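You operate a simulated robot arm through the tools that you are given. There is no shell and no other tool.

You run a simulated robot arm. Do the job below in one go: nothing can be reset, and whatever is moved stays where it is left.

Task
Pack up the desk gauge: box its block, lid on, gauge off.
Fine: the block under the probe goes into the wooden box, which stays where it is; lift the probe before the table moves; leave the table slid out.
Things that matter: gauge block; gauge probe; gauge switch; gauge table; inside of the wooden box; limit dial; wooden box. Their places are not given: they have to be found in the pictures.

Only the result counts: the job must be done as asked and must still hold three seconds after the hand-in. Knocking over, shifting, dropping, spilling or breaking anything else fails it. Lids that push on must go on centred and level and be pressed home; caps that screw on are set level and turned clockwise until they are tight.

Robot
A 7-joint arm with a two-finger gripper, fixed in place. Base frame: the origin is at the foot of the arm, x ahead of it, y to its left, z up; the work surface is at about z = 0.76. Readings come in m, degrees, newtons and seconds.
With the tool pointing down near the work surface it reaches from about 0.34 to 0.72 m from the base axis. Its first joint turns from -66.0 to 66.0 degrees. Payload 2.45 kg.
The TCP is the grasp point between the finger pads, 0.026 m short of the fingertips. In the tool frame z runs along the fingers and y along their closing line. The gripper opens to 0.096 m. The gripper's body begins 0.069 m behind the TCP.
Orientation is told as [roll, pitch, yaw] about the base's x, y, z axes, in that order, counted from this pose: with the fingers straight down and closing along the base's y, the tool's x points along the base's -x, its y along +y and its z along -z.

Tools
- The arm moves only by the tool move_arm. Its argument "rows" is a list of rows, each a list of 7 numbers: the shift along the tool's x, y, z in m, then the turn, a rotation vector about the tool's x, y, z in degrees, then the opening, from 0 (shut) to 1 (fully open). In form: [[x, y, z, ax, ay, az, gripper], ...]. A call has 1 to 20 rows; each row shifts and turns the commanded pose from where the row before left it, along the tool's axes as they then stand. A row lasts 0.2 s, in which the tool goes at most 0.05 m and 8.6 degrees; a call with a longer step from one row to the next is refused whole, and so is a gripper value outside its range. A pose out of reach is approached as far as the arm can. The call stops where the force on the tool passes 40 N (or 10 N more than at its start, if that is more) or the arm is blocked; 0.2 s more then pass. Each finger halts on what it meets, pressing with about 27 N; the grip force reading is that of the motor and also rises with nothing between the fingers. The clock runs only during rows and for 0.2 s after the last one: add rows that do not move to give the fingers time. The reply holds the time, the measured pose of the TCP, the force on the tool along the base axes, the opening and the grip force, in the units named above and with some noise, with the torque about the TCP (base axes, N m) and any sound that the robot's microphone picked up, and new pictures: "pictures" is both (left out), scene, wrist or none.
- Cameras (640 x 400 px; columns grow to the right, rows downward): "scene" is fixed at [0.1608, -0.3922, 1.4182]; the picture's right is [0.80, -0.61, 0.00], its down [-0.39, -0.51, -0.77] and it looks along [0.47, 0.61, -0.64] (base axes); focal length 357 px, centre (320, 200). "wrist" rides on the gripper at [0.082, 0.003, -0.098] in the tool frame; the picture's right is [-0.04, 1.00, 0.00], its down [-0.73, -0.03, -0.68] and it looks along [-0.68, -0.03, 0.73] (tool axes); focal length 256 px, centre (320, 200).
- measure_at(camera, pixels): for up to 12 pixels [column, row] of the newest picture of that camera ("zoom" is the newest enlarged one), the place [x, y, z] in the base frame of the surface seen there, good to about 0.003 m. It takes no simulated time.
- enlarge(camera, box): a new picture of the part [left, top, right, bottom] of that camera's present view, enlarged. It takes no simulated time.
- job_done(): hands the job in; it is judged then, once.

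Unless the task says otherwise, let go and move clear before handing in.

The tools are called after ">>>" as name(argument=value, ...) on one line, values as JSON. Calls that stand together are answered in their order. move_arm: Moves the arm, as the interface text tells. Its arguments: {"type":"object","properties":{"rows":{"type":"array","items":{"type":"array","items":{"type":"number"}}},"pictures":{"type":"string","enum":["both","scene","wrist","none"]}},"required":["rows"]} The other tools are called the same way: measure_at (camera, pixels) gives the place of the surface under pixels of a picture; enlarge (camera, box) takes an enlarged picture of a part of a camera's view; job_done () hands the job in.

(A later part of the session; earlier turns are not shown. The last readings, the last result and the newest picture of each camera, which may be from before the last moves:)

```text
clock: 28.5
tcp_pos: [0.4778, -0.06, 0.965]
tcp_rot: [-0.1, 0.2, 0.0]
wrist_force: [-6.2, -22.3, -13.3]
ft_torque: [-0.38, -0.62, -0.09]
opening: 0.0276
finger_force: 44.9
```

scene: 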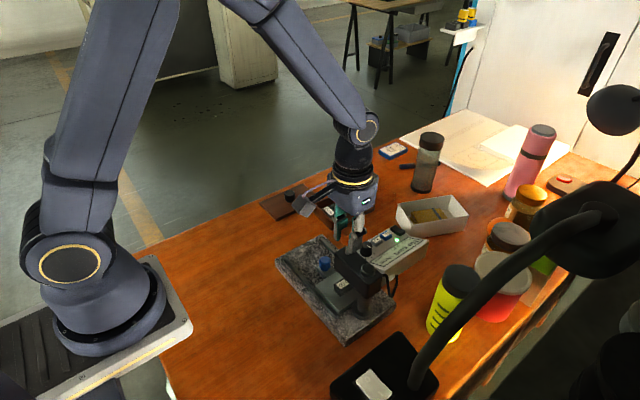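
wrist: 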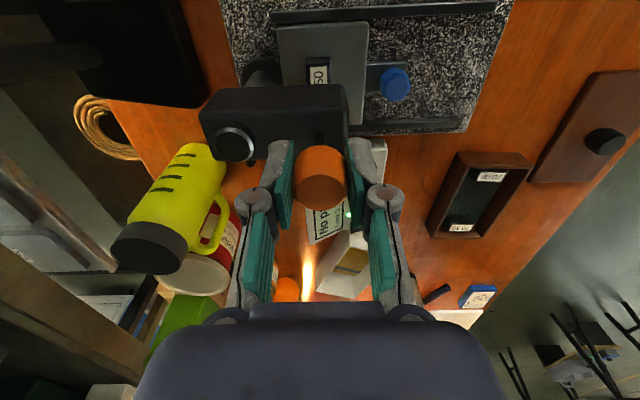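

I'm at the stop (-13 N). I'll zero the side load and release at the top, since the near-top readings point to an upward hold.

>>> move_arm(rows=[[0.0004, -0.0013, 0.0005, 0, 0, 0, 0], [0, 0, 0, 0, 0, 0, 0]], pictures="none")

>>> move_arm(rows=[[0, 0, 0, 0, 0, 0, 0.45], [0, 0, 0, 0, 0, 0, 0.45], [0, 0, 0, 0, 0, 0, 0.45]], pictures="both")

```text
clock: 29.1
tcp_pos: [0.4765, -0.0595, 0.9649]
tcp_rot: [0.1, 0.3, 0.0]
wrist_force: [-4.6, -13.1, -5.7]
ft_torque: [-0.2, 0.33, -0.11]
opening: 0.0275
finger_force: 45.3
```

```text
clock: 29.9
tcp_pos: [0.4771, -0.0597, 0.9643]
tcp_rot: [-0.1, 0.3, 0.0]
wrist_force: [-0.4, 0.0, 0.8]
ft_torque: [0.02, 0.0, 0.0]
opening: 0.0434
finger_force: 0.0
```

scene: 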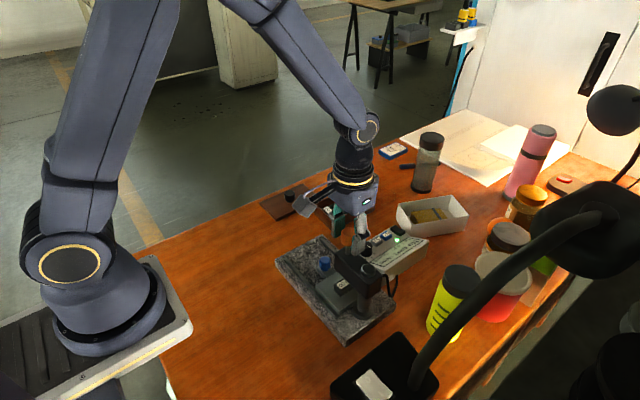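
wrist: 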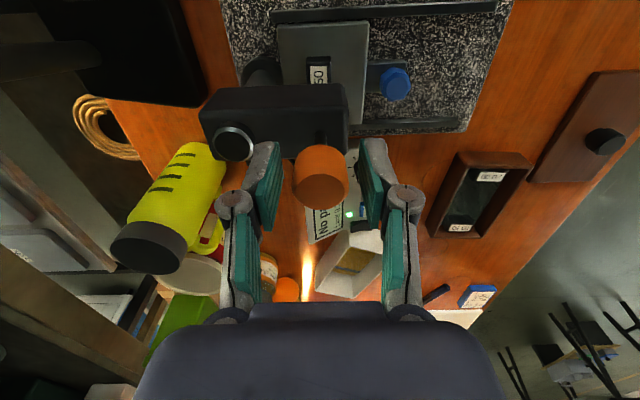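

The knob stays up after release (wrist (320,175), readout still "No part"). I'll verify its height.

>>> measure_at(camera="wrist", pixels=[[320, 190], [315, 195], [325, 195], [396, 85], [396, 70], [318, 75], [318, 62]])

>>> enlarge(camera="scene", box=[310, 220, 400, 310])

```text
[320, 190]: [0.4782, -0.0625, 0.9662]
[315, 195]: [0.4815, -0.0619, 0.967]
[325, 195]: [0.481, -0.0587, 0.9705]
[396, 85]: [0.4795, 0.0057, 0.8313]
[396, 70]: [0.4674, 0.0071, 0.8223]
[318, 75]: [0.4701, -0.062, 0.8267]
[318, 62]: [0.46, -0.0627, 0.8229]
```

```text
4.44 times, centred on (355, 265) of scene
```

zoom: 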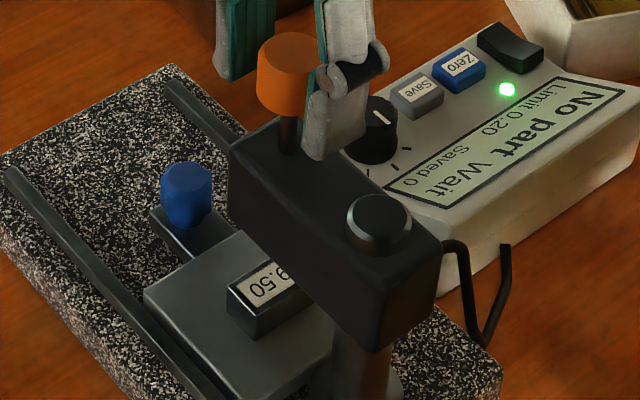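

The probe is latched up (knob top z≈0.968). I'll rise clear, shift over the blue knob at (0.479, 0.006), and turn -90° yaw so the gripper body stays clear of the probe head.

>>> move_arm(rows=[[0, 0, -0.033, 0, 0, 0, 0.45], [0, 0, -0.033, 0, 0, 0, 0.45], [-0.002, 0.033, 0, 0, 0, 0, 0.5], [0, 0.033, 0, 0, 0, 0, 0.5], [0, 0, 0, 0, 0, 8.2, 0.5], [0, 0, 0, 0, 0, 8.2, 0.5], [0, 0, 0, 0, 0, 8.2, 0.5], [0, 0, 0, 0, 0, 8.2, 0.5], [0, 0, 0, 0, 0, 8.2, 0.5], [0, 0, 0, 0, 0, 8.2, 0.5], [0, 0, 0, 0, 0, 8.2, 0.5], [0, 0, 0, 0, 0, 8.2, 0.5], [0, 0, 0, 0, 0, 8.2, 0.5], [0, 0, 0, 0, 0, 8.2, 0.5], [0, 0, 0, 0, 0, 8, 0.5], [0, 0, 0, 0, 0, 0, 0.5]])

```text
clock: 33.3
tcp_pos: [0.4789, 0.0061, 1.0299]
tcp_rot: [-0.3, 0.0, -90.2]
wrist_force: [0.0, -0.4, -0.1]
ft_torque: [-0.03, 0.01, 0.03]
opening: 0.048
finger_force: 0.1
```

scene: 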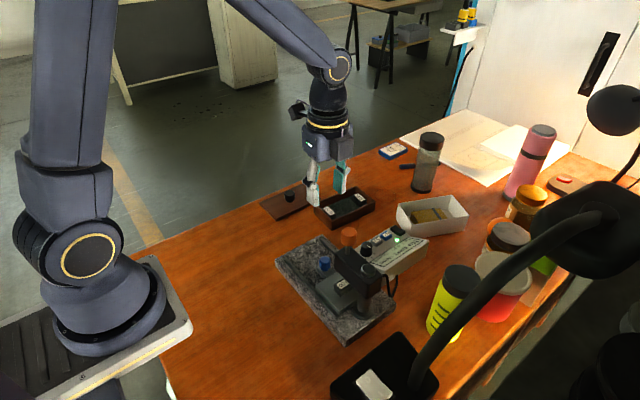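
wrist: 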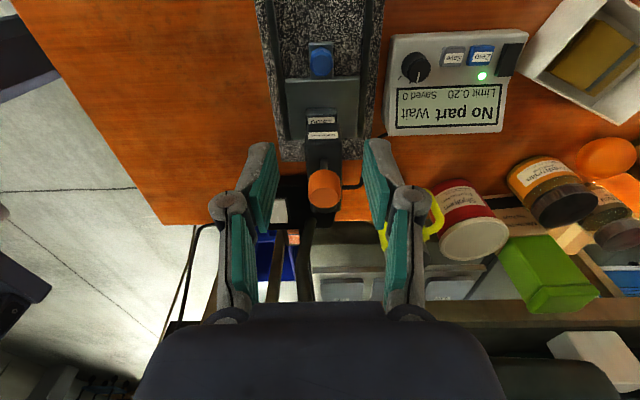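

>>> enlarge(camera="wrist", box=[250, 20, 390, 150])

>>> measure_at(camera="zoom", pixels=[[320, 150], [300, 190], [320, 200], [350, 200], [265, 250], [435, 250], [300, 330], [320, 330], [350, 330], [300, 345], [290, 250], [360, 250]])

```text
3.08 times, centred on (320, 85) of wrist
```

zoom: 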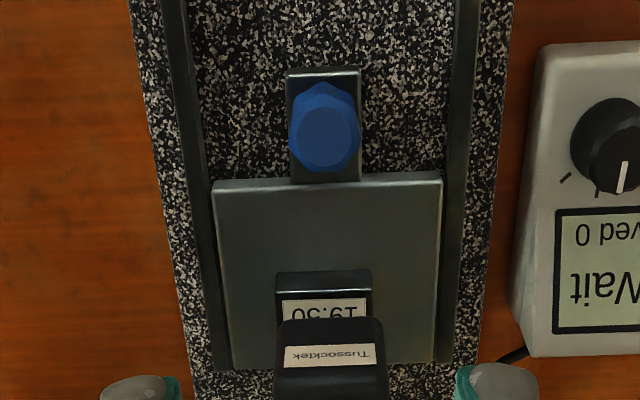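

```text
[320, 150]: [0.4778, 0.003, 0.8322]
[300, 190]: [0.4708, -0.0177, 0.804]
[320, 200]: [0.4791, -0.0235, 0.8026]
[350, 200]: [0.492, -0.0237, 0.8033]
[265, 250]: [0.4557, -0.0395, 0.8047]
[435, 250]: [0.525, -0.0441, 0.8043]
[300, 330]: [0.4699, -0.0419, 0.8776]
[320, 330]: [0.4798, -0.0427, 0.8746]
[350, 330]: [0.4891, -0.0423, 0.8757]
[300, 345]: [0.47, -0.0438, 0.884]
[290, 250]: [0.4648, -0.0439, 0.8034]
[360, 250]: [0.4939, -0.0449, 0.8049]
```

The block reads "19.50". I'll check the tab height under the blue knob before descending.

>>> measure_at(camera="zoom", pixels=[[294, 110], [355, 80], [325, 77], [294, 165], [355, 170], [325, 100], [290, 130], [360, 130], [325, 165]])

>>> enlarge(camera="scene", box=[295, 245, 350, 290])

```text
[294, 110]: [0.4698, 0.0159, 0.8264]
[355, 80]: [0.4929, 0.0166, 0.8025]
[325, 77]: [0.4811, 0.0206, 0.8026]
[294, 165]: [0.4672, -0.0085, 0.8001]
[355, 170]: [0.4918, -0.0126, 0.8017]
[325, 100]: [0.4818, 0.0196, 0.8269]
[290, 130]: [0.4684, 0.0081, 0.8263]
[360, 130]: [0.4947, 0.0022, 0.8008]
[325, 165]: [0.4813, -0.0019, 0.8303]
```

```text
8.89 times, centred on (322, 268) of scene
```

zoom: 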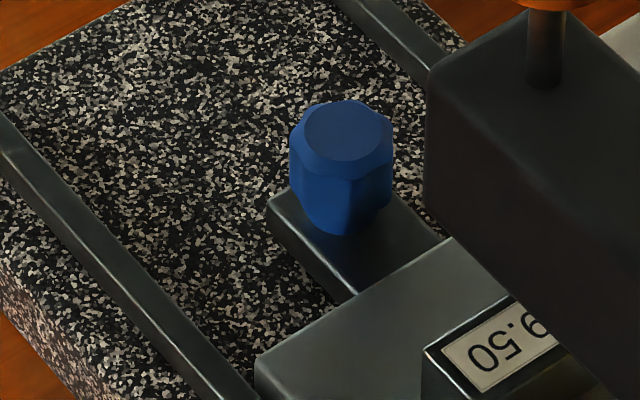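

The tab top is at z≈0.8015 and the blue knob tops out at 0.832. I'll descend around the knob with tips at about 0.807.

>>> move_arm(rows=[[0.001, 0.001, 0.04, 0, 0, 0, 0.5], [0, 0, 0.04, 0, 0, 0, 0.5], [0, 0, 0.04, 0, 0, 0, 0.5], [0, 0, 0.04, 0, 0, 0, 0.5], [0, 0, 0.025, 0, 0, 0, 0.5], [0, 0, 0.011, 0, 0, 0, 0.5], [0, 0, 0, 0, 0, 0, 0.5]])

>>> enlarge(camera="scene", box=[280, 200, 410, 300])

```text
clock: 34.9
tcp_pos: [0.4811, 0.0066, 0.8343]
tcp_rot: [-0.2, -0.1, -90.0]
wrist_force: [-0.1, 0.2, -0.8]
ft_torque: [0.01, 0.03, -0.02]
opening: 0.0481
finger_force: 0.0
```

scene: 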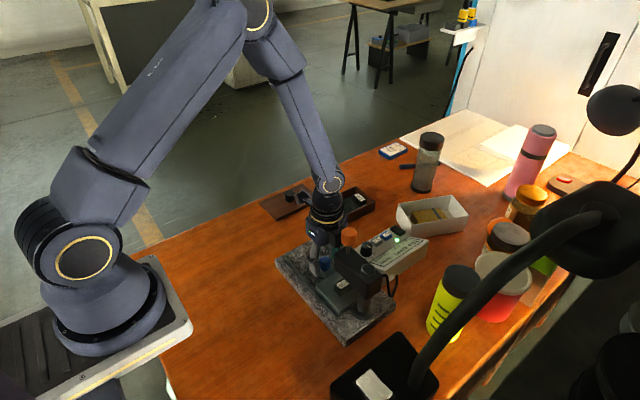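
wrist: 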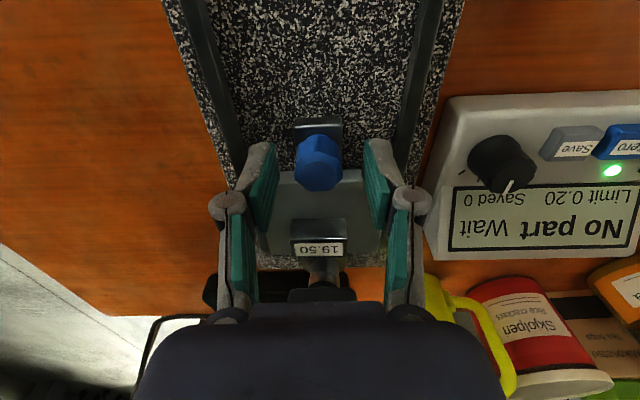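

```text
4.00 times, centred on (345, 250) of scene
```

zoom: 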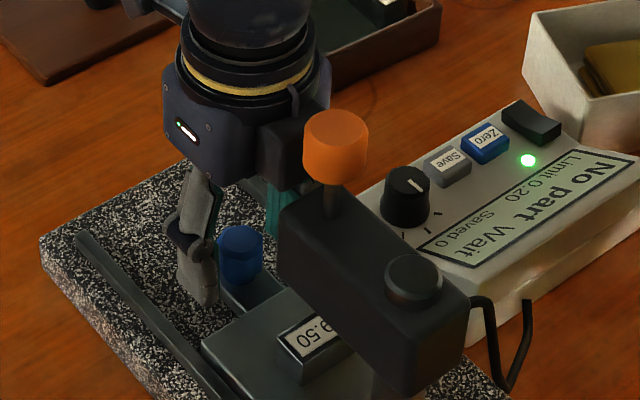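

The fingers straddle the blue knob at wrist (318,160) and everything is clear of the probe. I'll close on it.

>>> move_arm(rows=[[0, 0, 0.001, 0, 0, 0, 0.1], [0, 0, 0, 0, 0, 0, 0.1], [0, 0, 0, 0, 0, 0, 0.1], [0, 0, 0, 0, 0, 0, 0.1]], pictures="none")

```text
clock: 35.9
tcp_pos: [0.4808, 0.007, 0.8338]
tcp_rot: [-0.2, 0.0, -90.1]
wrist_force: [-4.0, -0.3, -0.7]
ft_torque: [0.06, 0.13, 0.0]
opening: 0.0241
finger_force: 44.8
```

The knob is gripped (0.024). I'll slide the table slowly along +y.

>>> move_arm(rows=[[0.002, 0, 0, 0, 0, 0, 0.1], [0.003, 0, 0, 0, 0, 0, 0.1], [0.003, 0, 0, 0, 0, 0, 0.1], [0.003, 0, 0, 0, 0, 0, 0.1], [0, 0, 0, 0, 0, 0, 0.1]], pictures="wrist")

```text
clock: 37.1
tcp_pos: [0.4793, 0.0174, 0.8333]
tcp_rot: [-0.2, 0.1, -90.0]
wrist_force: [-4.2, -0.8, 10.0]
ft_torque: [-0.11, 0.11, 0.02]
opening: 0.0239
finger_force: 45.1
```

wrist: 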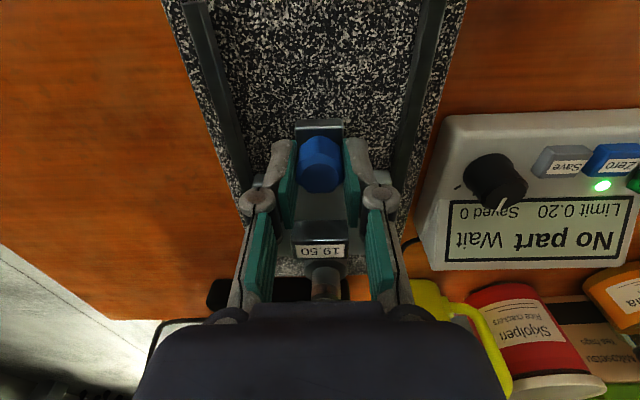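

The table slides freely. I'll continue, easing up half a millimetre to relieve the vertical load.

>>> move_arm(rows=[[0.003, 0, -0.0006, 0, 0, 0, 0.1], [0.003, 0, 0, 0, 0, 0, 0.1], [0.003, 0, 0, 0, 0, 0, 0.1], [0.003, 0, 0, 0, 0, 0, 0.1], [0.003, 0, 0, 0, 0, 0, 0.1], [0.003, 0, 0, 0, 0, 0, 0.1], [0, 0, 0, 0, 0, 0, 0.1]], pictures="wrist")

```text
clock: 38.7
tcp_pos: [0.4799, 0.0352, 0.8344]
tcp_rot: [-0.2, -0.1, -90.0]
wrist_force: [4.7, 0.2, -8.9]
ft_torque: [-0.39, -0.25, -0.05]
opening: 0.0243
finger_force: 45.2
```

wrist: 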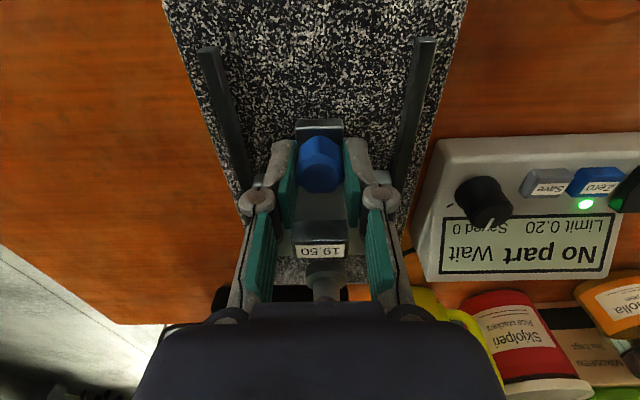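

The block rides along (wrist (320,250)) and the probe tip is now outside it. I'll continue pulling.

>>> move_arm(rows=[[0.003, 0, 0.0003, 0, 0, 0, 0.1], [0.003, 0, 0, 0, 0, 0, 0.1], [0.003, 0, 0, 0, 0, 0, 0.1], [0.003, 0, 0, 0, 0, 0, 0.1], [0.003, 0, 0, 0, 0, 0, 0.1], [0.003, 0, 0, 0, 0, 0, 0.1], [0, 0, 0, 0, 0, 0, 0.1]], pictures="wrist")

```text
clock: 40.3
tcp_pos: [0.4802, 0.0538, 0.8345]
tcp_rot: [-0.3, 0.0, -90.0]
wrist_force: [4.7, -0.8, -24.7]
ft_torque: [-0.13, -0.37, -0.18]
opening: 0.0242
finger_force: 44.8
```

wrist: 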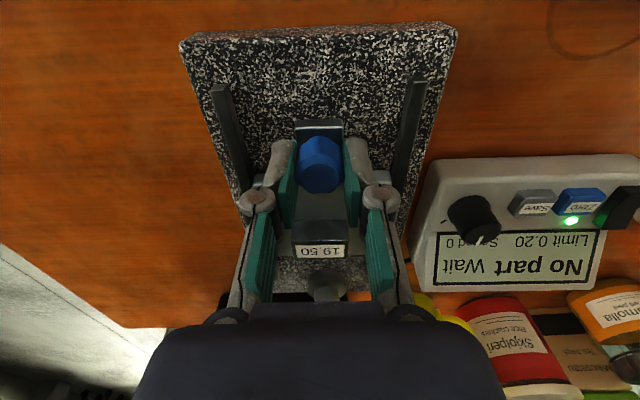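

Vertical load is -25 N, so I'll lower the command slightly and continue to the stop.

>>> move_arm(rows=[[0, 0, 0.0012, 0, 0, 0, 0.1], [0.003, 0, 0, 0, 0, 0, 0.1], [0.003, 0, 0.0002, 0, 0, 0, 0.1], [0.003, 0, 0, 0, 0, 0, 0.1], [0.003, 0, 0.0002, 0, 0, 0, 0.1], [0, 0, 0, 0, 0, 0, 0.1]], pictures="wrist")

```text
clock: 41.7
tcp_pos: [0.4807, 0.066, 0.8326]
tcp_rot: [-0.1, 0.0, -90.1]
wrist_force: [-4.3, 0.2, 26.6]
ft_torque: [0.03, 0.0, 0.0]
opening: 0.0241
finger_force: 44.7
```

wrist: 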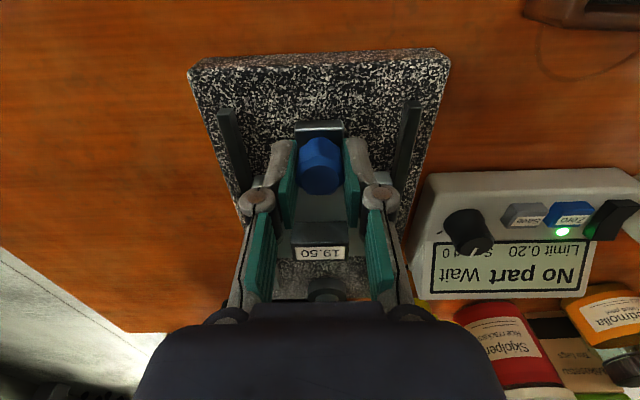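

>>> move_arm(rows=[[0, 0, -0.0009, 0, 0, 0, 0.1], [0.003, 0, 0, 0, 0, 0, 0.1], [0.003, 0, 0, 0, 0, 0, 0.1], [0.003, 0, 0, 0, 0, 0, 0.1], [0, 0, 0, 0, 0, 0, 0.1]], pictures="wrist")

```text
clock: 42.9
tcp_pos: [0.48, 0.0739, 0.8323]
tcp_rot: [-0.2, 0.0, -90.0]
wrist_force: [15.2, -2.0, -31.0]
ft_torque: [-0.23, -0.25, -0.02]
opening: 0.0242
finger_force: 45.3
```

wrist: 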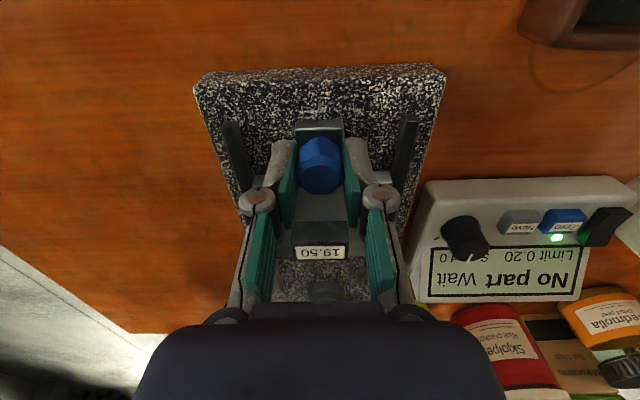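

>>> move_arm(rows=[[0, -0.0005, 0.0006, 0, 0, 0, 0.1], [0.002, 0, 0, 0, 0, 0, 0.1], [0.002, 0, 0, 0, 0, 0, 0.1], [0, 0, 0, 0, 0, 0, 0.1]], pictures="wrist")

```text
clock: 43.9
tcp_pos: [0.4797, 0.0791, 0.8329]
tcp_rot: [-0.1, 0.0, -90.1]
wrist_force: [12.5, -1.6, -12.7]
ft_torque: [-0.33, -0.24, -0.02]
opening: 0.024
finger_force: 45.2
```

wrist: 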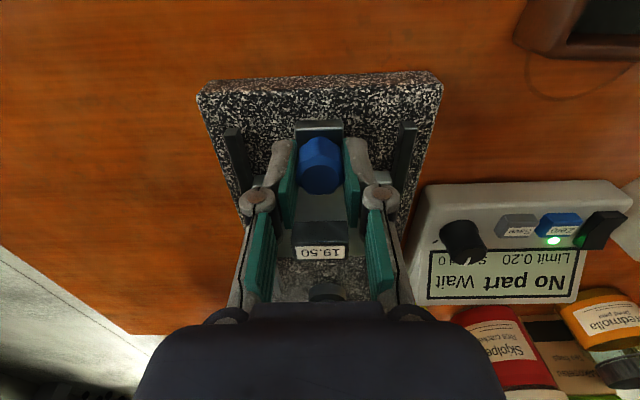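

>>> move_arm(rows=[[0, 0.0008, 0.0003, 0, 0, 0, 0.1], [0.002, 0, 0, 0, 0, 0, 0.1], [0.002, 0, 0, 0, 0, 0, 0.1], [0.002, 0, 0, 0, 0, 0, 0.1], [0, 0, 0, 0, 0, 0, 0.1]], pictures="both")

```text
clock: 45.1
tcp_pos: [0.4797, 0.0842, 0.8323]
tcp_rot: [-0.1, 0.0, -90.1]
wrist_force: [2.6, -0.6, 21.6]
ft_torque: [0.25, -0.07, -0.01]
opening: 0.0241
finger_force: 44.5
```

scene: 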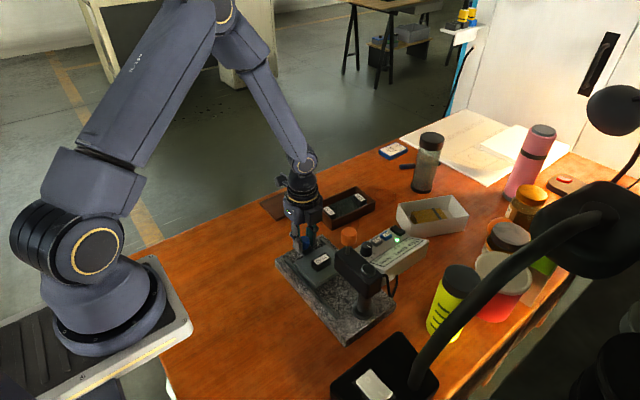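
wrist: 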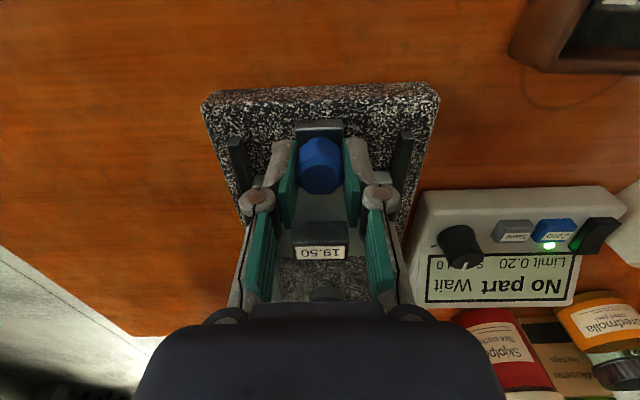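

>>> move_arm(rows=[[0, 0, -0.0006, 0, 0, 0, 0.1], [0.002, 0, 0, 0, 0, 0, 0.1], [0.002, 0, 0, 0, 0, 0, 0.1], [0.002, 0, 0, 0, 0, 0, 0.1], [0, 0, 0, 0, 0, 0, 0.1]], pictures="wrist")

```text
clock: 46.3
tcp_pos: [0.4796, 0.0919, 0.8334]
tcp_rot: [-0.1, -0.1, -90.0]
wrist_force: [4.4, -1.1, 6.4]
ft_torque: [-0.13, -0.14, 0.01]
opening: 0.0241
finger_force: 45.2
```

wrist: 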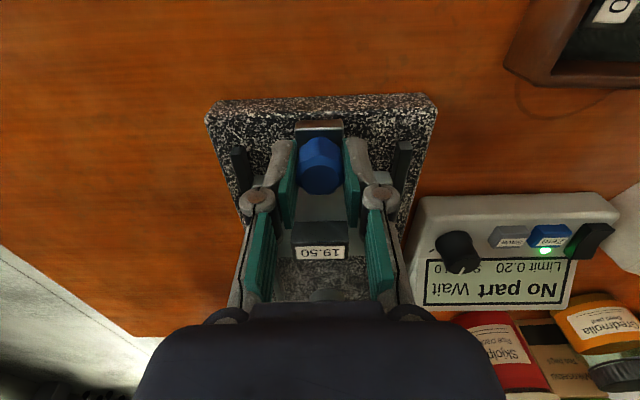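

>>> move_arm(rows=[[0.0015, 0, -0.0002, 0, 0, 0, 0.1], [0.0015, 0, 0, 0, 0, 0, 0.1], [0.0015, 0, 0, 0, 0, 0, 0.1], [0, 0, 0, 0, 0, 0, 0.1]], pictures="wrist")

```text
clock: 47.3
tcp_pos: [0.48, 0.0957, 0.8333]
tcp_rot: [-0.3, -0.1, -90.0]
wrist_force: [-0.1, -1.1, 2.3]
ft_torque: [-0.38, -0.05, 0.07]
opening: 0.0238
finger_force: 45.0
```

wrist: 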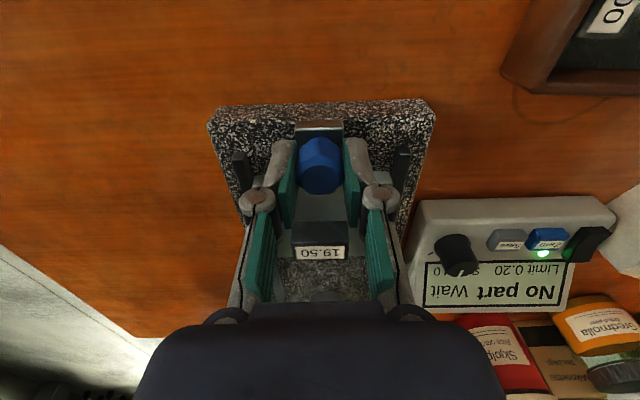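

>>> move_arm(rows=[[0.0015, 0, 0, 0, 0, 0, 0.1], [0.0015, 0, 0, 0, 0, 0, 0.1], [0.0015, 0, 0, 0, 0, 0, 0.1], [0, 0, 0, 0, 0, 0, 0.1]], pictures="wrist")

```text
clock: 48.3
tcp_pos: [0.4797, 0.1001, 0.832]
tcp_rot: [-0.2, 0.0, -90.0]
wrist_force: [7.6, 4.7, -18.7]
ft_torque: [0.17, -0.27, -0.06]
opening: 0.0245
finger_force: 45.4
```

wrist: 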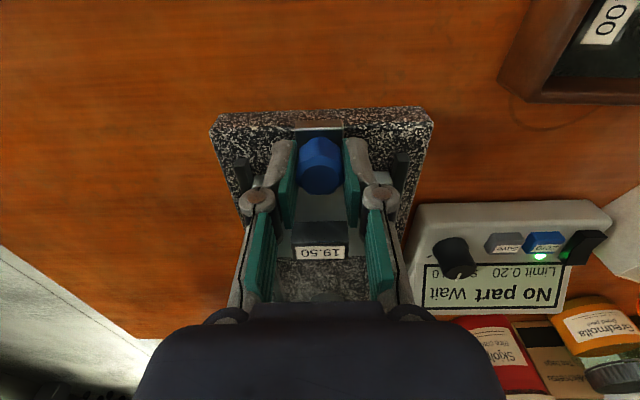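

>>> move_arm(rows=[[0.0015, 0, 0.0004, 0, 0, 0, 0.1], [0.0015, 0, 0, 0, 0, 0, 0.1], [0.0015, 0, 0, 0, 0, 0, 0.1], [0, 0, 0, 0, 0, 0, 0.1]], pictures="wrist")

```text
clock: 49.3
tcp_pos: [0.4807, 0.1022, 0.832]
tcp_rot: [-0.3, -0.2, -90.2]
wrist_force: [-3.1, -19.7, -1.3]
ft_torque: [-0.31, 0.06, -0.07]
opening: 0.0243
finger_force: 45.3
```

wrist: 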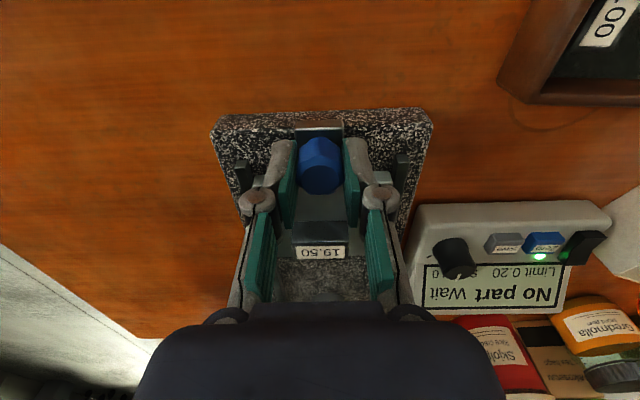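

The stop is reached (-20 N in y at 95 mm of travel). I'll relieve the load, open and rise clear.

>>> move_arm(rows=[[-0.0012, 0, 0, 0, 0, 0, 0.1], [0, 0, 0, 0, 0, 0, 0.5], [0, 0, 0, 0, 0, 0, 0.5], [0, 0, 0, 0, 0, 0, 0.5], [0, 0, -0.03, 0, 0, 0, 0.5], [0, 0, -0.05, 0, 0, 0, 0.5], [0, 0, -0.05, 0, 0, 0, 0.6], [0, 0, -0.05, 0, 0, 0, 0.6], [0, 0, 0, 0, 0, 0, 0.6]], pictures="both")

>>> enlarge(camera="scene", box=[270, 220, 410, 320])

>>> enlarge(camera="wrist", box=[230, 30, 400, 200])

```text
clock: 51.3
tcp_pos: [0.4793, 0.1043, 1.0126]
tcp_rot: [-0.2, 0.0, -90.1]
wrist_force: [0.7, -0.1, 0.3]
ft_torque: [0.0, -0.02, 0.02]
opening: 0.0577
finger_force: 0.0
```

scene: 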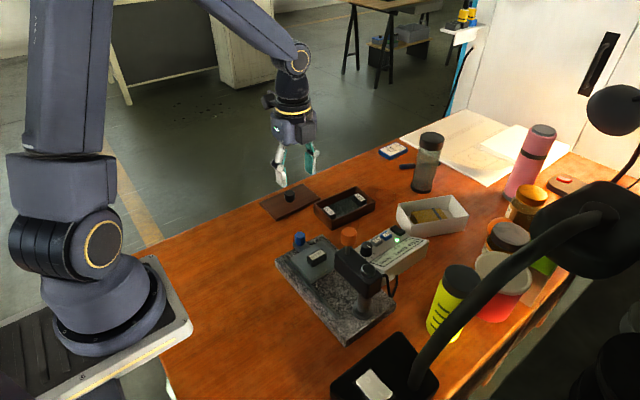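
wrist: 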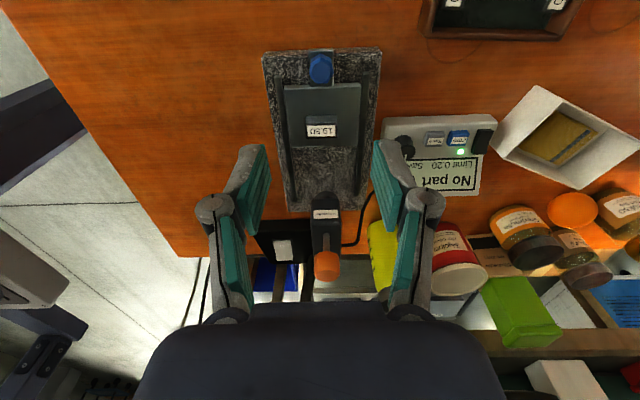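

```text
4.00 times, centred on (340, 270) of scene
```

zoom: 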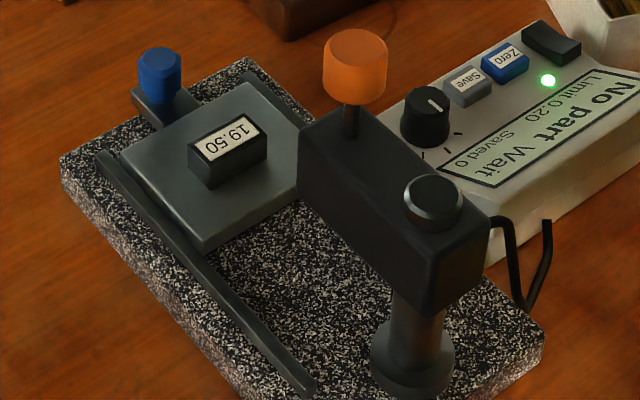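

```text
2.35 times, centred on (315, 115) of wrist
```

zoom: 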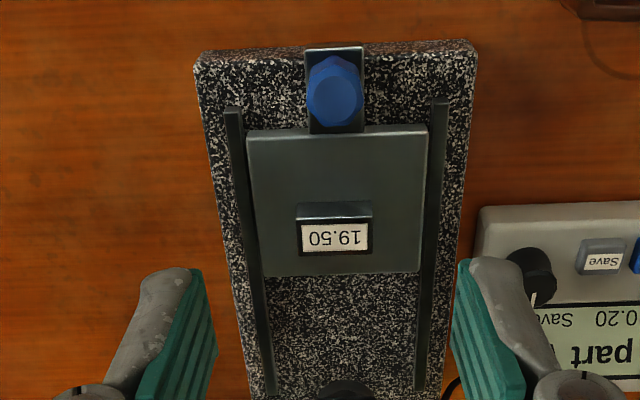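

The table is fully out with the 19.50 block exposed at wrist zoom (335,235). I'll measure its faces.

>>> measure_at(camera="zoom", pixels=[[335, 237], [303, 225], [368, 225], [303, 250], [368, 250], [335, 225], [335, 250], [335, 210], [300, 210], [370, 210], [270, 200], [410, 260]])

>>> enlarge(camera="scene", box=[300, 235, 345, 275])

>>> measure_at(camera="zoom", pixels=[[255, 95], [190, 135], [330, 50], [210, 160], [320, 110], [195, 180], [230, 160], [290, 110], [240, 80]])

```text
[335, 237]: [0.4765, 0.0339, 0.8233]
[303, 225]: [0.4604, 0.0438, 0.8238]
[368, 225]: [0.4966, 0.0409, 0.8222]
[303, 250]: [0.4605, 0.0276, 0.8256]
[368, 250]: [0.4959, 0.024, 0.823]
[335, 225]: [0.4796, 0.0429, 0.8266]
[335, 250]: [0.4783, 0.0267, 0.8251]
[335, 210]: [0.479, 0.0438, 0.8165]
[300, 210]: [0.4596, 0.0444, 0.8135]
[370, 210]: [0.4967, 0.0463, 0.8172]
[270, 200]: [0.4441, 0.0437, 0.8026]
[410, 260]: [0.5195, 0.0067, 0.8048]
```

```text
10.00 times, centred on (322, 255) of scene
```

zoom: 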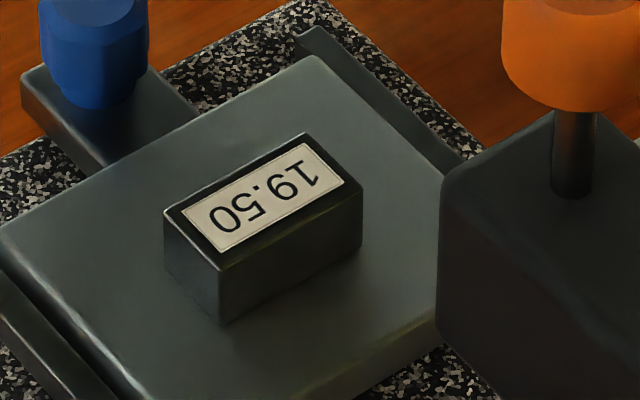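

```text
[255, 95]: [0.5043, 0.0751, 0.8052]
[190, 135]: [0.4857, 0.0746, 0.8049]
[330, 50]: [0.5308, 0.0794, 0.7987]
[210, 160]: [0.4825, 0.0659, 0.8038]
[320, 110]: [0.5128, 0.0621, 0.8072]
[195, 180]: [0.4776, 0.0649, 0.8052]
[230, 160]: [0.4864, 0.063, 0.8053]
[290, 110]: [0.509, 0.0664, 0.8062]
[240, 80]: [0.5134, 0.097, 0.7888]
```

The block is about 40 mm (x) × 24 mm (y) × 20 mm, centred near (0.478, 0.034) with its top at 0.8245. I'll rotate back to yaw 0 and move above it.

>>> move_arm(rows=[[0, 0, 0, 0, 0, -8.2, 0.5], [0, 0, 0, 0, 0, -8.2, 0.5], [0, 0, 0, 0, 0, -8.2, 0.5], [0, 0, 0, 0, 0, -8.2, 0.5], [0, 0, 0, 0, 0, -8.2, 0.5], [0, 0, 0, 0, 0, -8.2, 0.5], [0, 0, 0, 0, 0, -8.2, 0.5], [0, 0, 0, 0, 0, -8.2, 0.5], [0, 0, 0, 0, 0, -8.2, 0.5], [0, 0, 0, 0, 0, -8.2, 0.5], [0, 0, 0, 0, 0, -8.1, 0.5], [0.001, -0.035, 0, 0, 0, 0, 0.5], [0, -0.035, 0.03, 0, 0, 0, 0.5], [0, 0, 0.04, 0, 0, 0, 0.5], [0, 0, 0, 0, 0, 0, 0.5]], pictures="both")

>>> enlarge(camera="wrist", box=[250, 60, 390, 200])

```text
clock: 54.5
tcp_pos: [0.4805, 0.0334, 0.9413]
tcp_rot: [0.1, 0.2, 0.0]
wrist_force: [0.6, 0.2, 0.5]
ft_torque: [0.0, 0.01, 0.02]
opening: 0.0478
finger_force: 0.1
```

scene: 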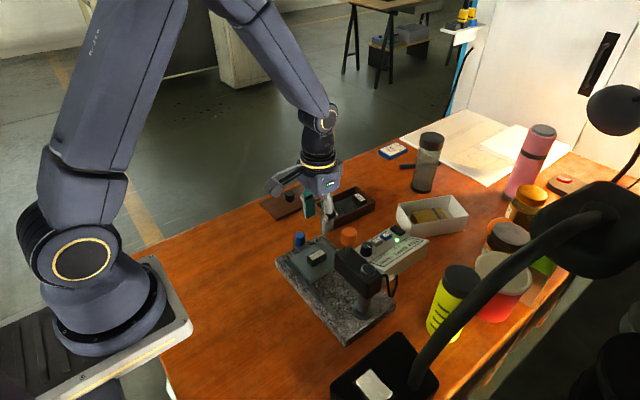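
wrist: 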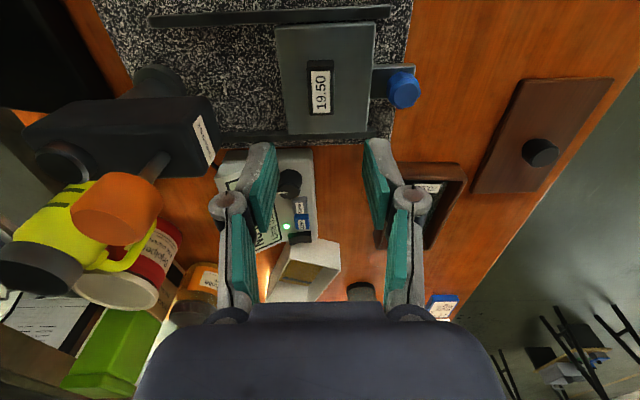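

```text
2.86 times, centred on (320, 130) of wrist
```

zoom: 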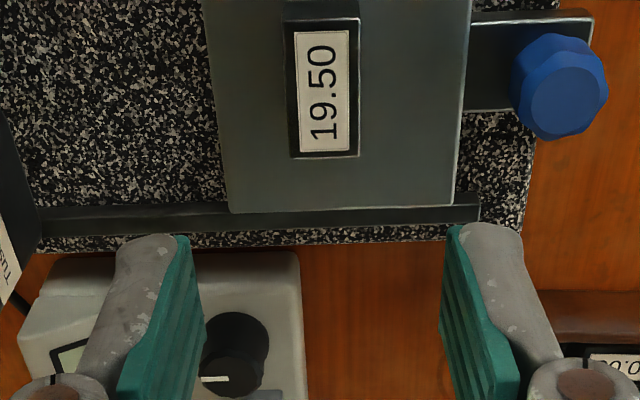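

>>> measure_at(camera="zoom", pixels=[[288, 30], [290, 90], [293, 152], [356, 30], [357, 90], [358, 150], [322, 150], [322, 25], [322, 90], [322, 156]])

```text
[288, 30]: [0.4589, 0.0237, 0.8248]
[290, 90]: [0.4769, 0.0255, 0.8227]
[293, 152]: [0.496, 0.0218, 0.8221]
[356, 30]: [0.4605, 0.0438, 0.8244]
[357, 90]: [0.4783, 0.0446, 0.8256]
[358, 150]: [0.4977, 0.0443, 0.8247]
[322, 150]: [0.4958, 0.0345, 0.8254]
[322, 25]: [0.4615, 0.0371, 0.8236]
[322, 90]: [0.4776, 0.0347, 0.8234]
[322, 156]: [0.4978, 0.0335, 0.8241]
```

The block is centred at (0.478, 0.034), about 22 mm wide in y. I'll descend around it.

>>> move_arm(rows=[[0.002, 0.0006, 0.04, 0, 0, 0, 0.5], [0, 0, 0.04, 0, 0, 0, 0.5], [0, 0, 0.02, 0, 0, 0, 0.5], [0, 0, 0.007, 0, 0, 0, 0.5], [0, 0, 0, 0, 0, 0, 0.5]], pictures="both")

>>> enlarge(camera="scene", box=[280, 200, 390, 290])

```text
clock: 55.7
tcp_pos: [0.4757, 0.0334, 0.8366]
tcp_rot: [0.0, 0.2, 0.1]
wrist_force: [0.2, -0.7, -0.4]
ft_torque: [0.04, -0.01, -0.02]
opening: 0.048
finger_force: 0.0
```

scene: 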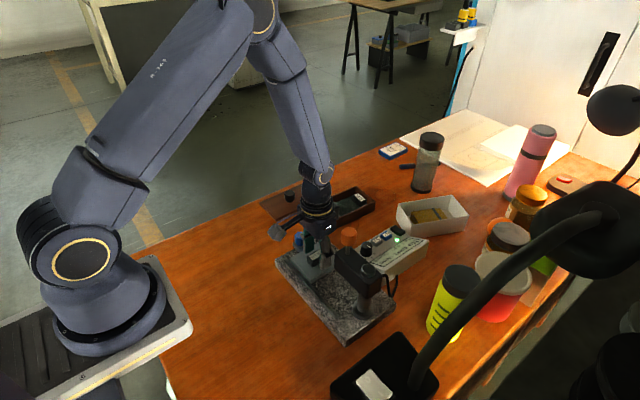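
wrist: 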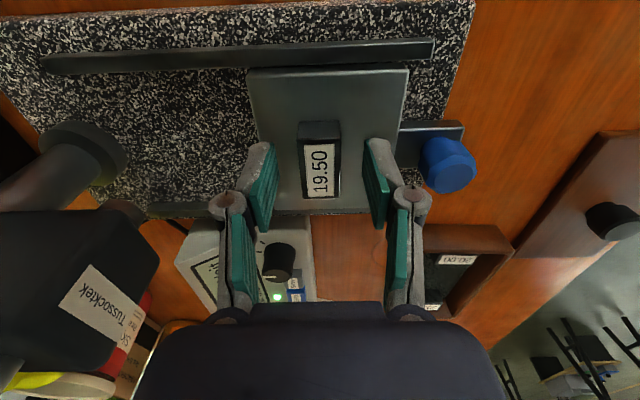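

```text
4.44 times, centred on (335, 245) of scene
```

zoom: 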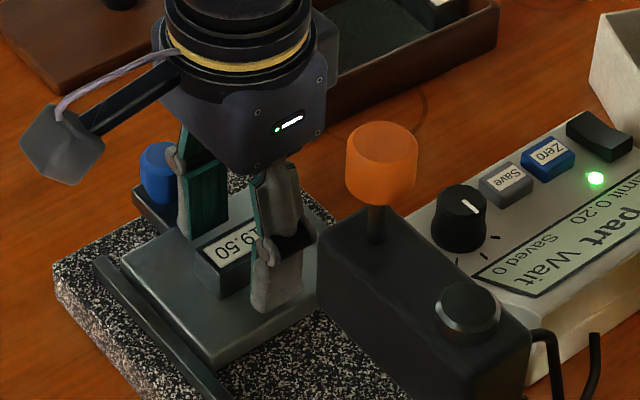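

The fingers straddle the block at wrist (320,165). I'll go down 3.5 mm more and close.

>>> move_arm(rows=[[-0.001, 0.0003, 0.0035, 0, 0, 0, 0.5], [0, 0, 0, 0, 0, 0, 0.5], [0, 0, 0, 0, 0, 0, 0], [0, 0, 0, 0, 0, 0, 0], [0, 0, 0, 0, 0, 0, 0], [0, 0, 0, 0, 0, 0, 0]], pictures="wrist")

```text
clock: 57.1
tcp_pos: [0.4783, 0.0335, 0.8324]
tcp_rot: [0.0, 0.2, 0.1]
wrist_force: [-0.3, 0.1, -0.2]
ft_torque: [0.0, 0.01, 0.02]
opening: 0.0216
finger_force: 26.3
```

wrist: 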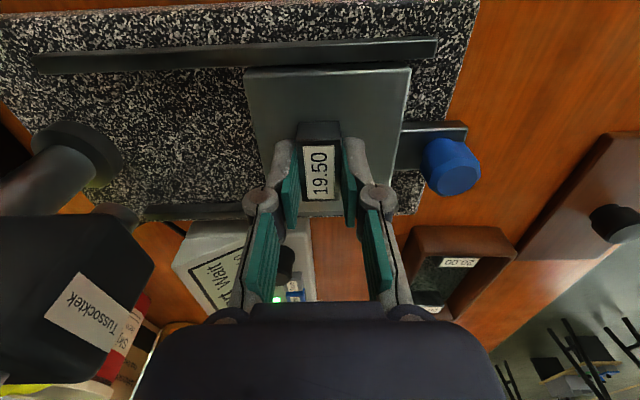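

The block is gripped (opening 0.0216). I'll lift it straight up, then carry it to where the wrist camera sees the box.

>>> move_arm(rows=[[0, 0, -0.004, 0, 0, 0, 0], [0, 0, -0.01, 0, 0, 0, 0], [0, 0, -0.02, 0, 0, 0, 0], [0, 0, -0.04, 0, 0, 0, 0], [0, 0, -0.04, 0, 0, 0, 0], [0, 0, -0.04, 0, 0, 0, 0], [0, 0, 0, 0, 0, 0, 0]], pictures="both")

```text
clock: 58.7
tcp_pos: [0.4755, 0.0342, 0.9868]
tcp_rot: [-0.1, 0.2, 0.2]
wrist_force: [-0.3, 0.8, -1.1]
ft_torque: [-0.02, 0.02, -0.02]
opening: 0.0216
finger_force: 27.1
```

scene: 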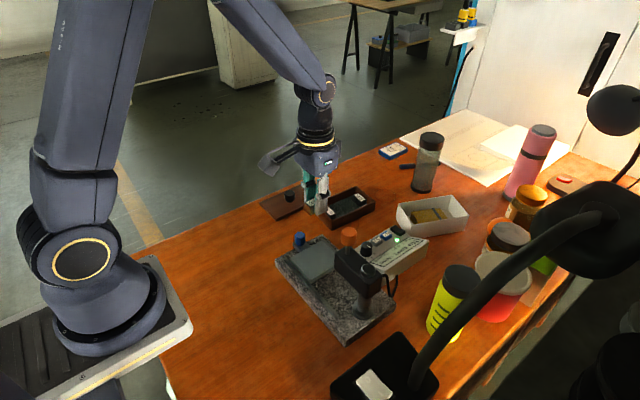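
wrist: 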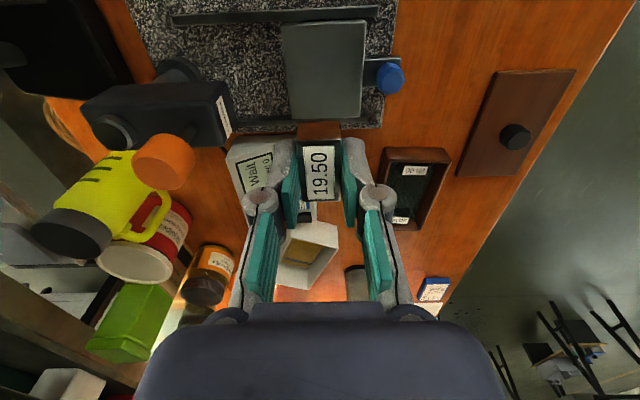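

The block is held at wrist (320,170). I'll carry it across toward the box.

>>> move_arm(rows=[[-0.01, 0.032, -0.005, 0, 0, 0, 0], [-0.01, 0.032, 0, 0, 0, 0, 0], [-0.01, 0.032, 0, 0, 0, 0, 0], [-0.01, 0.033, 0, 0, 0, 0, 0], [0, 0, 0, 0, 0, 0, 0]], pictures="both")

>>> enlarge(camera="wrist", box=[230, 60, 420, 300])

```text
clock: 59.9
tcp_pos: [0.5174, 0.1633, 0.9927]
tcp_rot: [0.0, 0.2, 0.0]
wrist_force: [-0.6, -0.7, -1.5]
ft_torque: [0.02, 0.02, 0.02]
opening: 0.0213
finger_force: 27.2
```

scene: 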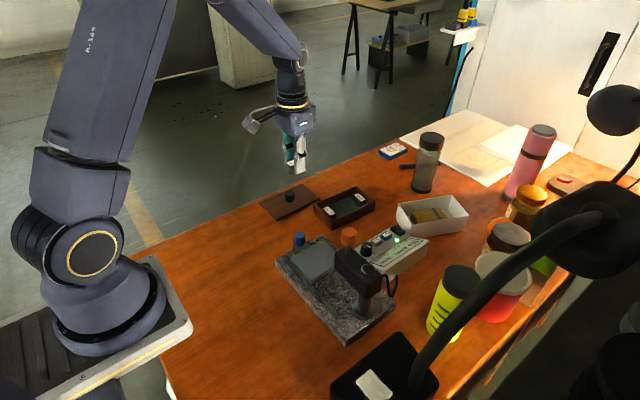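
wrist: 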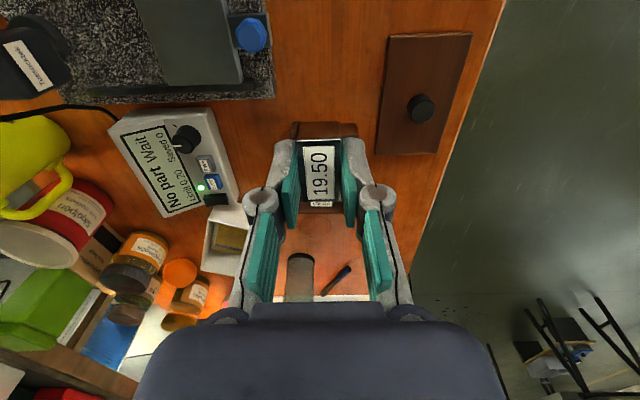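

```text
1.67 times, centred on (325, 180) of wrist
```

zoom: 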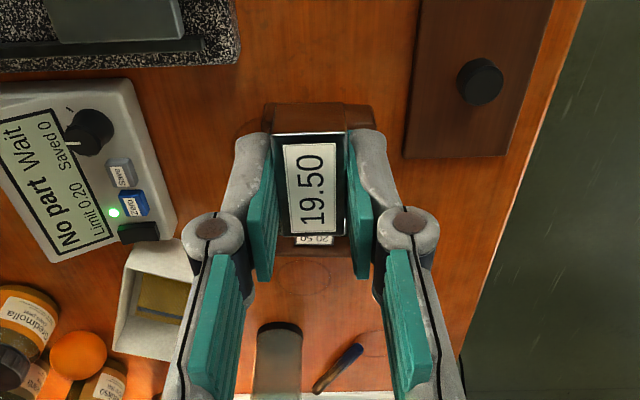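

The held block hides the box in the wrist view, but the scene view is clear. I'll measure the box there.

>>> enlarge(camera="scene", box=[305, 175, 385, 240])

```text
6.15 times, centred on (345, 208) of scene
```

zoom: 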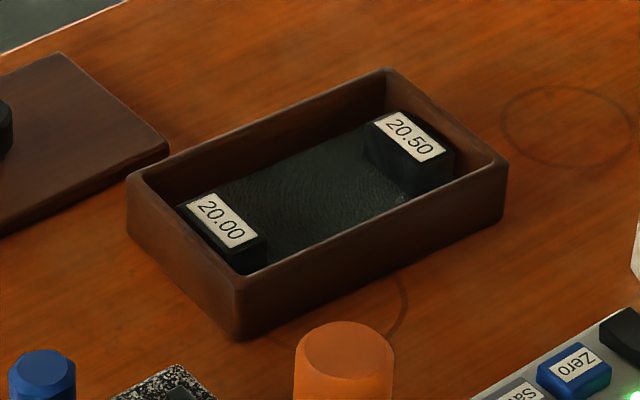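

>>> measure_at(camera="zoom", pixels=[[133, 175], [238, 283], [503, 160], [388, 73], [300, 200], [270, 190], [330, 225], [212, 192], [240, 250], [185, 210], [378, 125], [440, 155]])

>>> measure_at(camera="zoom", pixels=[[150, 182], [232, 267], [490, 160], [390, 85], [255, 175], [370, 160], [265, 245], [395, 195], [185, 230], [445, 120], [280, 130], [380, 220]])

```text
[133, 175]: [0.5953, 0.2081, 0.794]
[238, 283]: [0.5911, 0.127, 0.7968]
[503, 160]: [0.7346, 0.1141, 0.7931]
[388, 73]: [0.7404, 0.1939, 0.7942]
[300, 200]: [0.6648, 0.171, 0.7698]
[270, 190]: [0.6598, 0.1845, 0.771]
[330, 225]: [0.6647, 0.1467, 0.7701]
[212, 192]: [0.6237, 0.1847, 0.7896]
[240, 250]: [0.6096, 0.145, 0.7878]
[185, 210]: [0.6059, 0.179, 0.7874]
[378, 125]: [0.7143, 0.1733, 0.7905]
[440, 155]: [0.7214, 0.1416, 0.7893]
```

```text
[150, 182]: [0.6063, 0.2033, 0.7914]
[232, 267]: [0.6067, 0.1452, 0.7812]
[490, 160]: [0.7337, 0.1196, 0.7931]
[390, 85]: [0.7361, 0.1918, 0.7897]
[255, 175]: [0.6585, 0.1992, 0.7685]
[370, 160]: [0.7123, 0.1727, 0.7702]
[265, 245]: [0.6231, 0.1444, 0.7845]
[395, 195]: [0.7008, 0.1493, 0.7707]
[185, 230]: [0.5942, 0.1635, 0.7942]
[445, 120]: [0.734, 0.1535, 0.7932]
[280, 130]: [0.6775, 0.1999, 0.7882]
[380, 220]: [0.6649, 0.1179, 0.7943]
```

The box is yawed about -5°, its centre is near (0.666,0.161), rim z≈0.794, floor z≈0.770, and the free gap is roughly x 0.627–0.707. I'll move above the centre and rotate by -95° so the block lies like its neighbours.

>>> move_arm(rows=[[-0.0375, -0.0005, 0, 0, 0, 0, 0], [-0.0375, -0.0005, 0, 0, 0, 0, 0], [-0.0375, -0.0005, 0, 0, 0, 0, 0], [-0.0375, -0.0005, 0, 0, 0, 0, 0], [0, 0, 0, 0, 0, 7.9, 0], [0, 0, 0, 0, 0, 7.9, 0], [0, 0, 0, 0, 0, 7.9, 0], [0, 0, 0, 0, 0, 7.9, 0], [0, 0, 0, 0, 0, 7.9, 0], [0, 0, 0, 0, 0, 7.9, 0], [0, 0, 0, 0, 0, 7.9, 0], [0, 0, 0, 0, 0, 7.9, 0], [0, 0, 0, 0, 0, 7.9, 0], [0, 0, 0, 0, 0, 7.9, 0], [0, 0, 0, 0, 0, 7.9, 0], [0, 0, 0, 0, 0, 7.9, 0], [0, 0, 0, 0, 0, 0, 0]], pictures="both")

```text
clock: 63.5
tcp_pos: [0.6695, 0.1612, 0.9915]
tcp_rot: [-0.1, 0.0, -94.8]
wrist_force: [-0.3, 0.2, -1.3]
ft_torque: [-0.03, -0.01, 0.01]
opening: 0.0212
finger_force: 27.0
```

scene: 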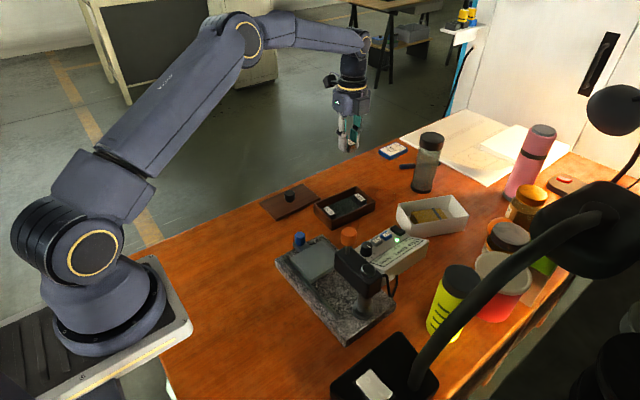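
wrist: 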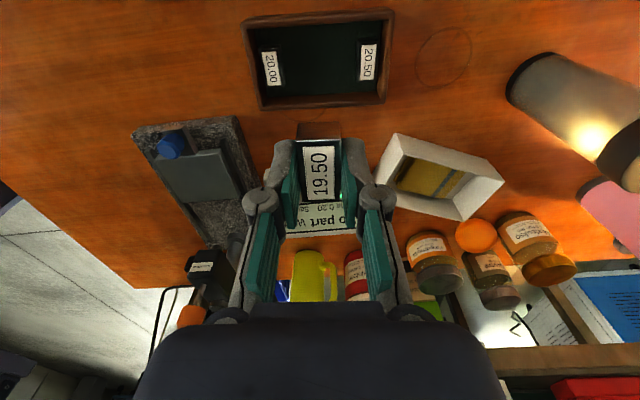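

The box is now fully visible at wrist (318,60) with the gap between 20.00 and 20.50. I'll measure it precisely from here.

>>> enlarge(camera="wrist", box=[230, 0, 410, 115])

>>> measure_at(camera="wrist", pixels=[[320, 60], [271, 54], [278, 68], [264, 68], [368, 62], [362, 62], [375, 62], [282, 85], [360, 80], [284, 54], [357, 50], [320, 85]])

```text
3.48 times, centred on (320, 58) of wrist
```

zoom: 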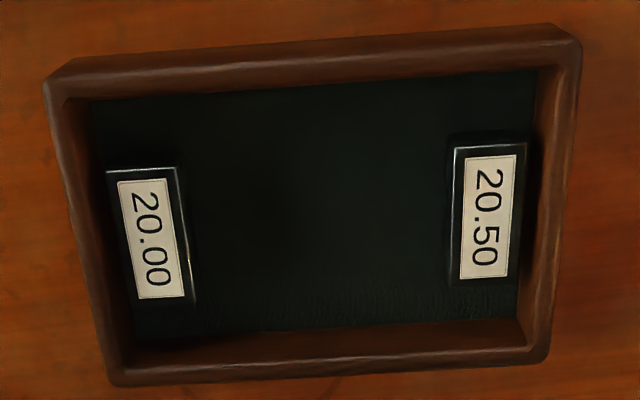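

```text
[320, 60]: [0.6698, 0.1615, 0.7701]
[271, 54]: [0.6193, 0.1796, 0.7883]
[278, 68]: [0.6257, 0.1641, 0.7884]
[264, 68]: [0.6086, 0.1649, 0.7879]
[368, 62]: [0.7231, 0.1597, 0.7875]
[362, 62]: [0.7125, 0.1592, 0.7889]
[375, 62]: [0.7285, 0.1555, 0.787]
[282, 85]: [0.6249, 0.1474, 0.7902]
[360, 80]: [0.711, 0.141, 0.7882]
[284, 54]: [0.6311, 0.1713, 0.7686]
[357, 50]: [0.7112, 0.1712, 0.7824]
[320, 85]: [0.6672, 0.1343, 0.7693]
```

>>> measure_at(camera="zoom", pixels=[[55, 90], [573, 45], [540, 350], [118, 373], [100, 100], [535, 72], [515, 318], [135, 338], [80, 240], [560, 200], [320, 65], [330, 355]])

```text
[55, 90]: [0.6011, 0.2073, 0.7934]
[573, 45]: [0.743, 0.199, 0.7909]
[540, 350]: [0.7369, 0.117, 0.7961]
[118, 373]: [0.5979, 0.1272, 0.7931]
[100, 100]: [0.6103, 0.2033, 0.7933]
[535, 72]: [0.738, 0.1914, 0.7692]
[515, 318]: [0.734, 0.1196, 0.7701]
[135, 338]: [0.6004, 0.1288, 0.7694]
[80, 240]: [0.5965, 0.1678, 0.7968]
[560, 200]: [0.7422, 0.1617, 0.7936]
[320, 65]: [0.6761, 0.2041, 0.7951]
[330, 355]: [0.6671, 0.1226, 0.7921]
```

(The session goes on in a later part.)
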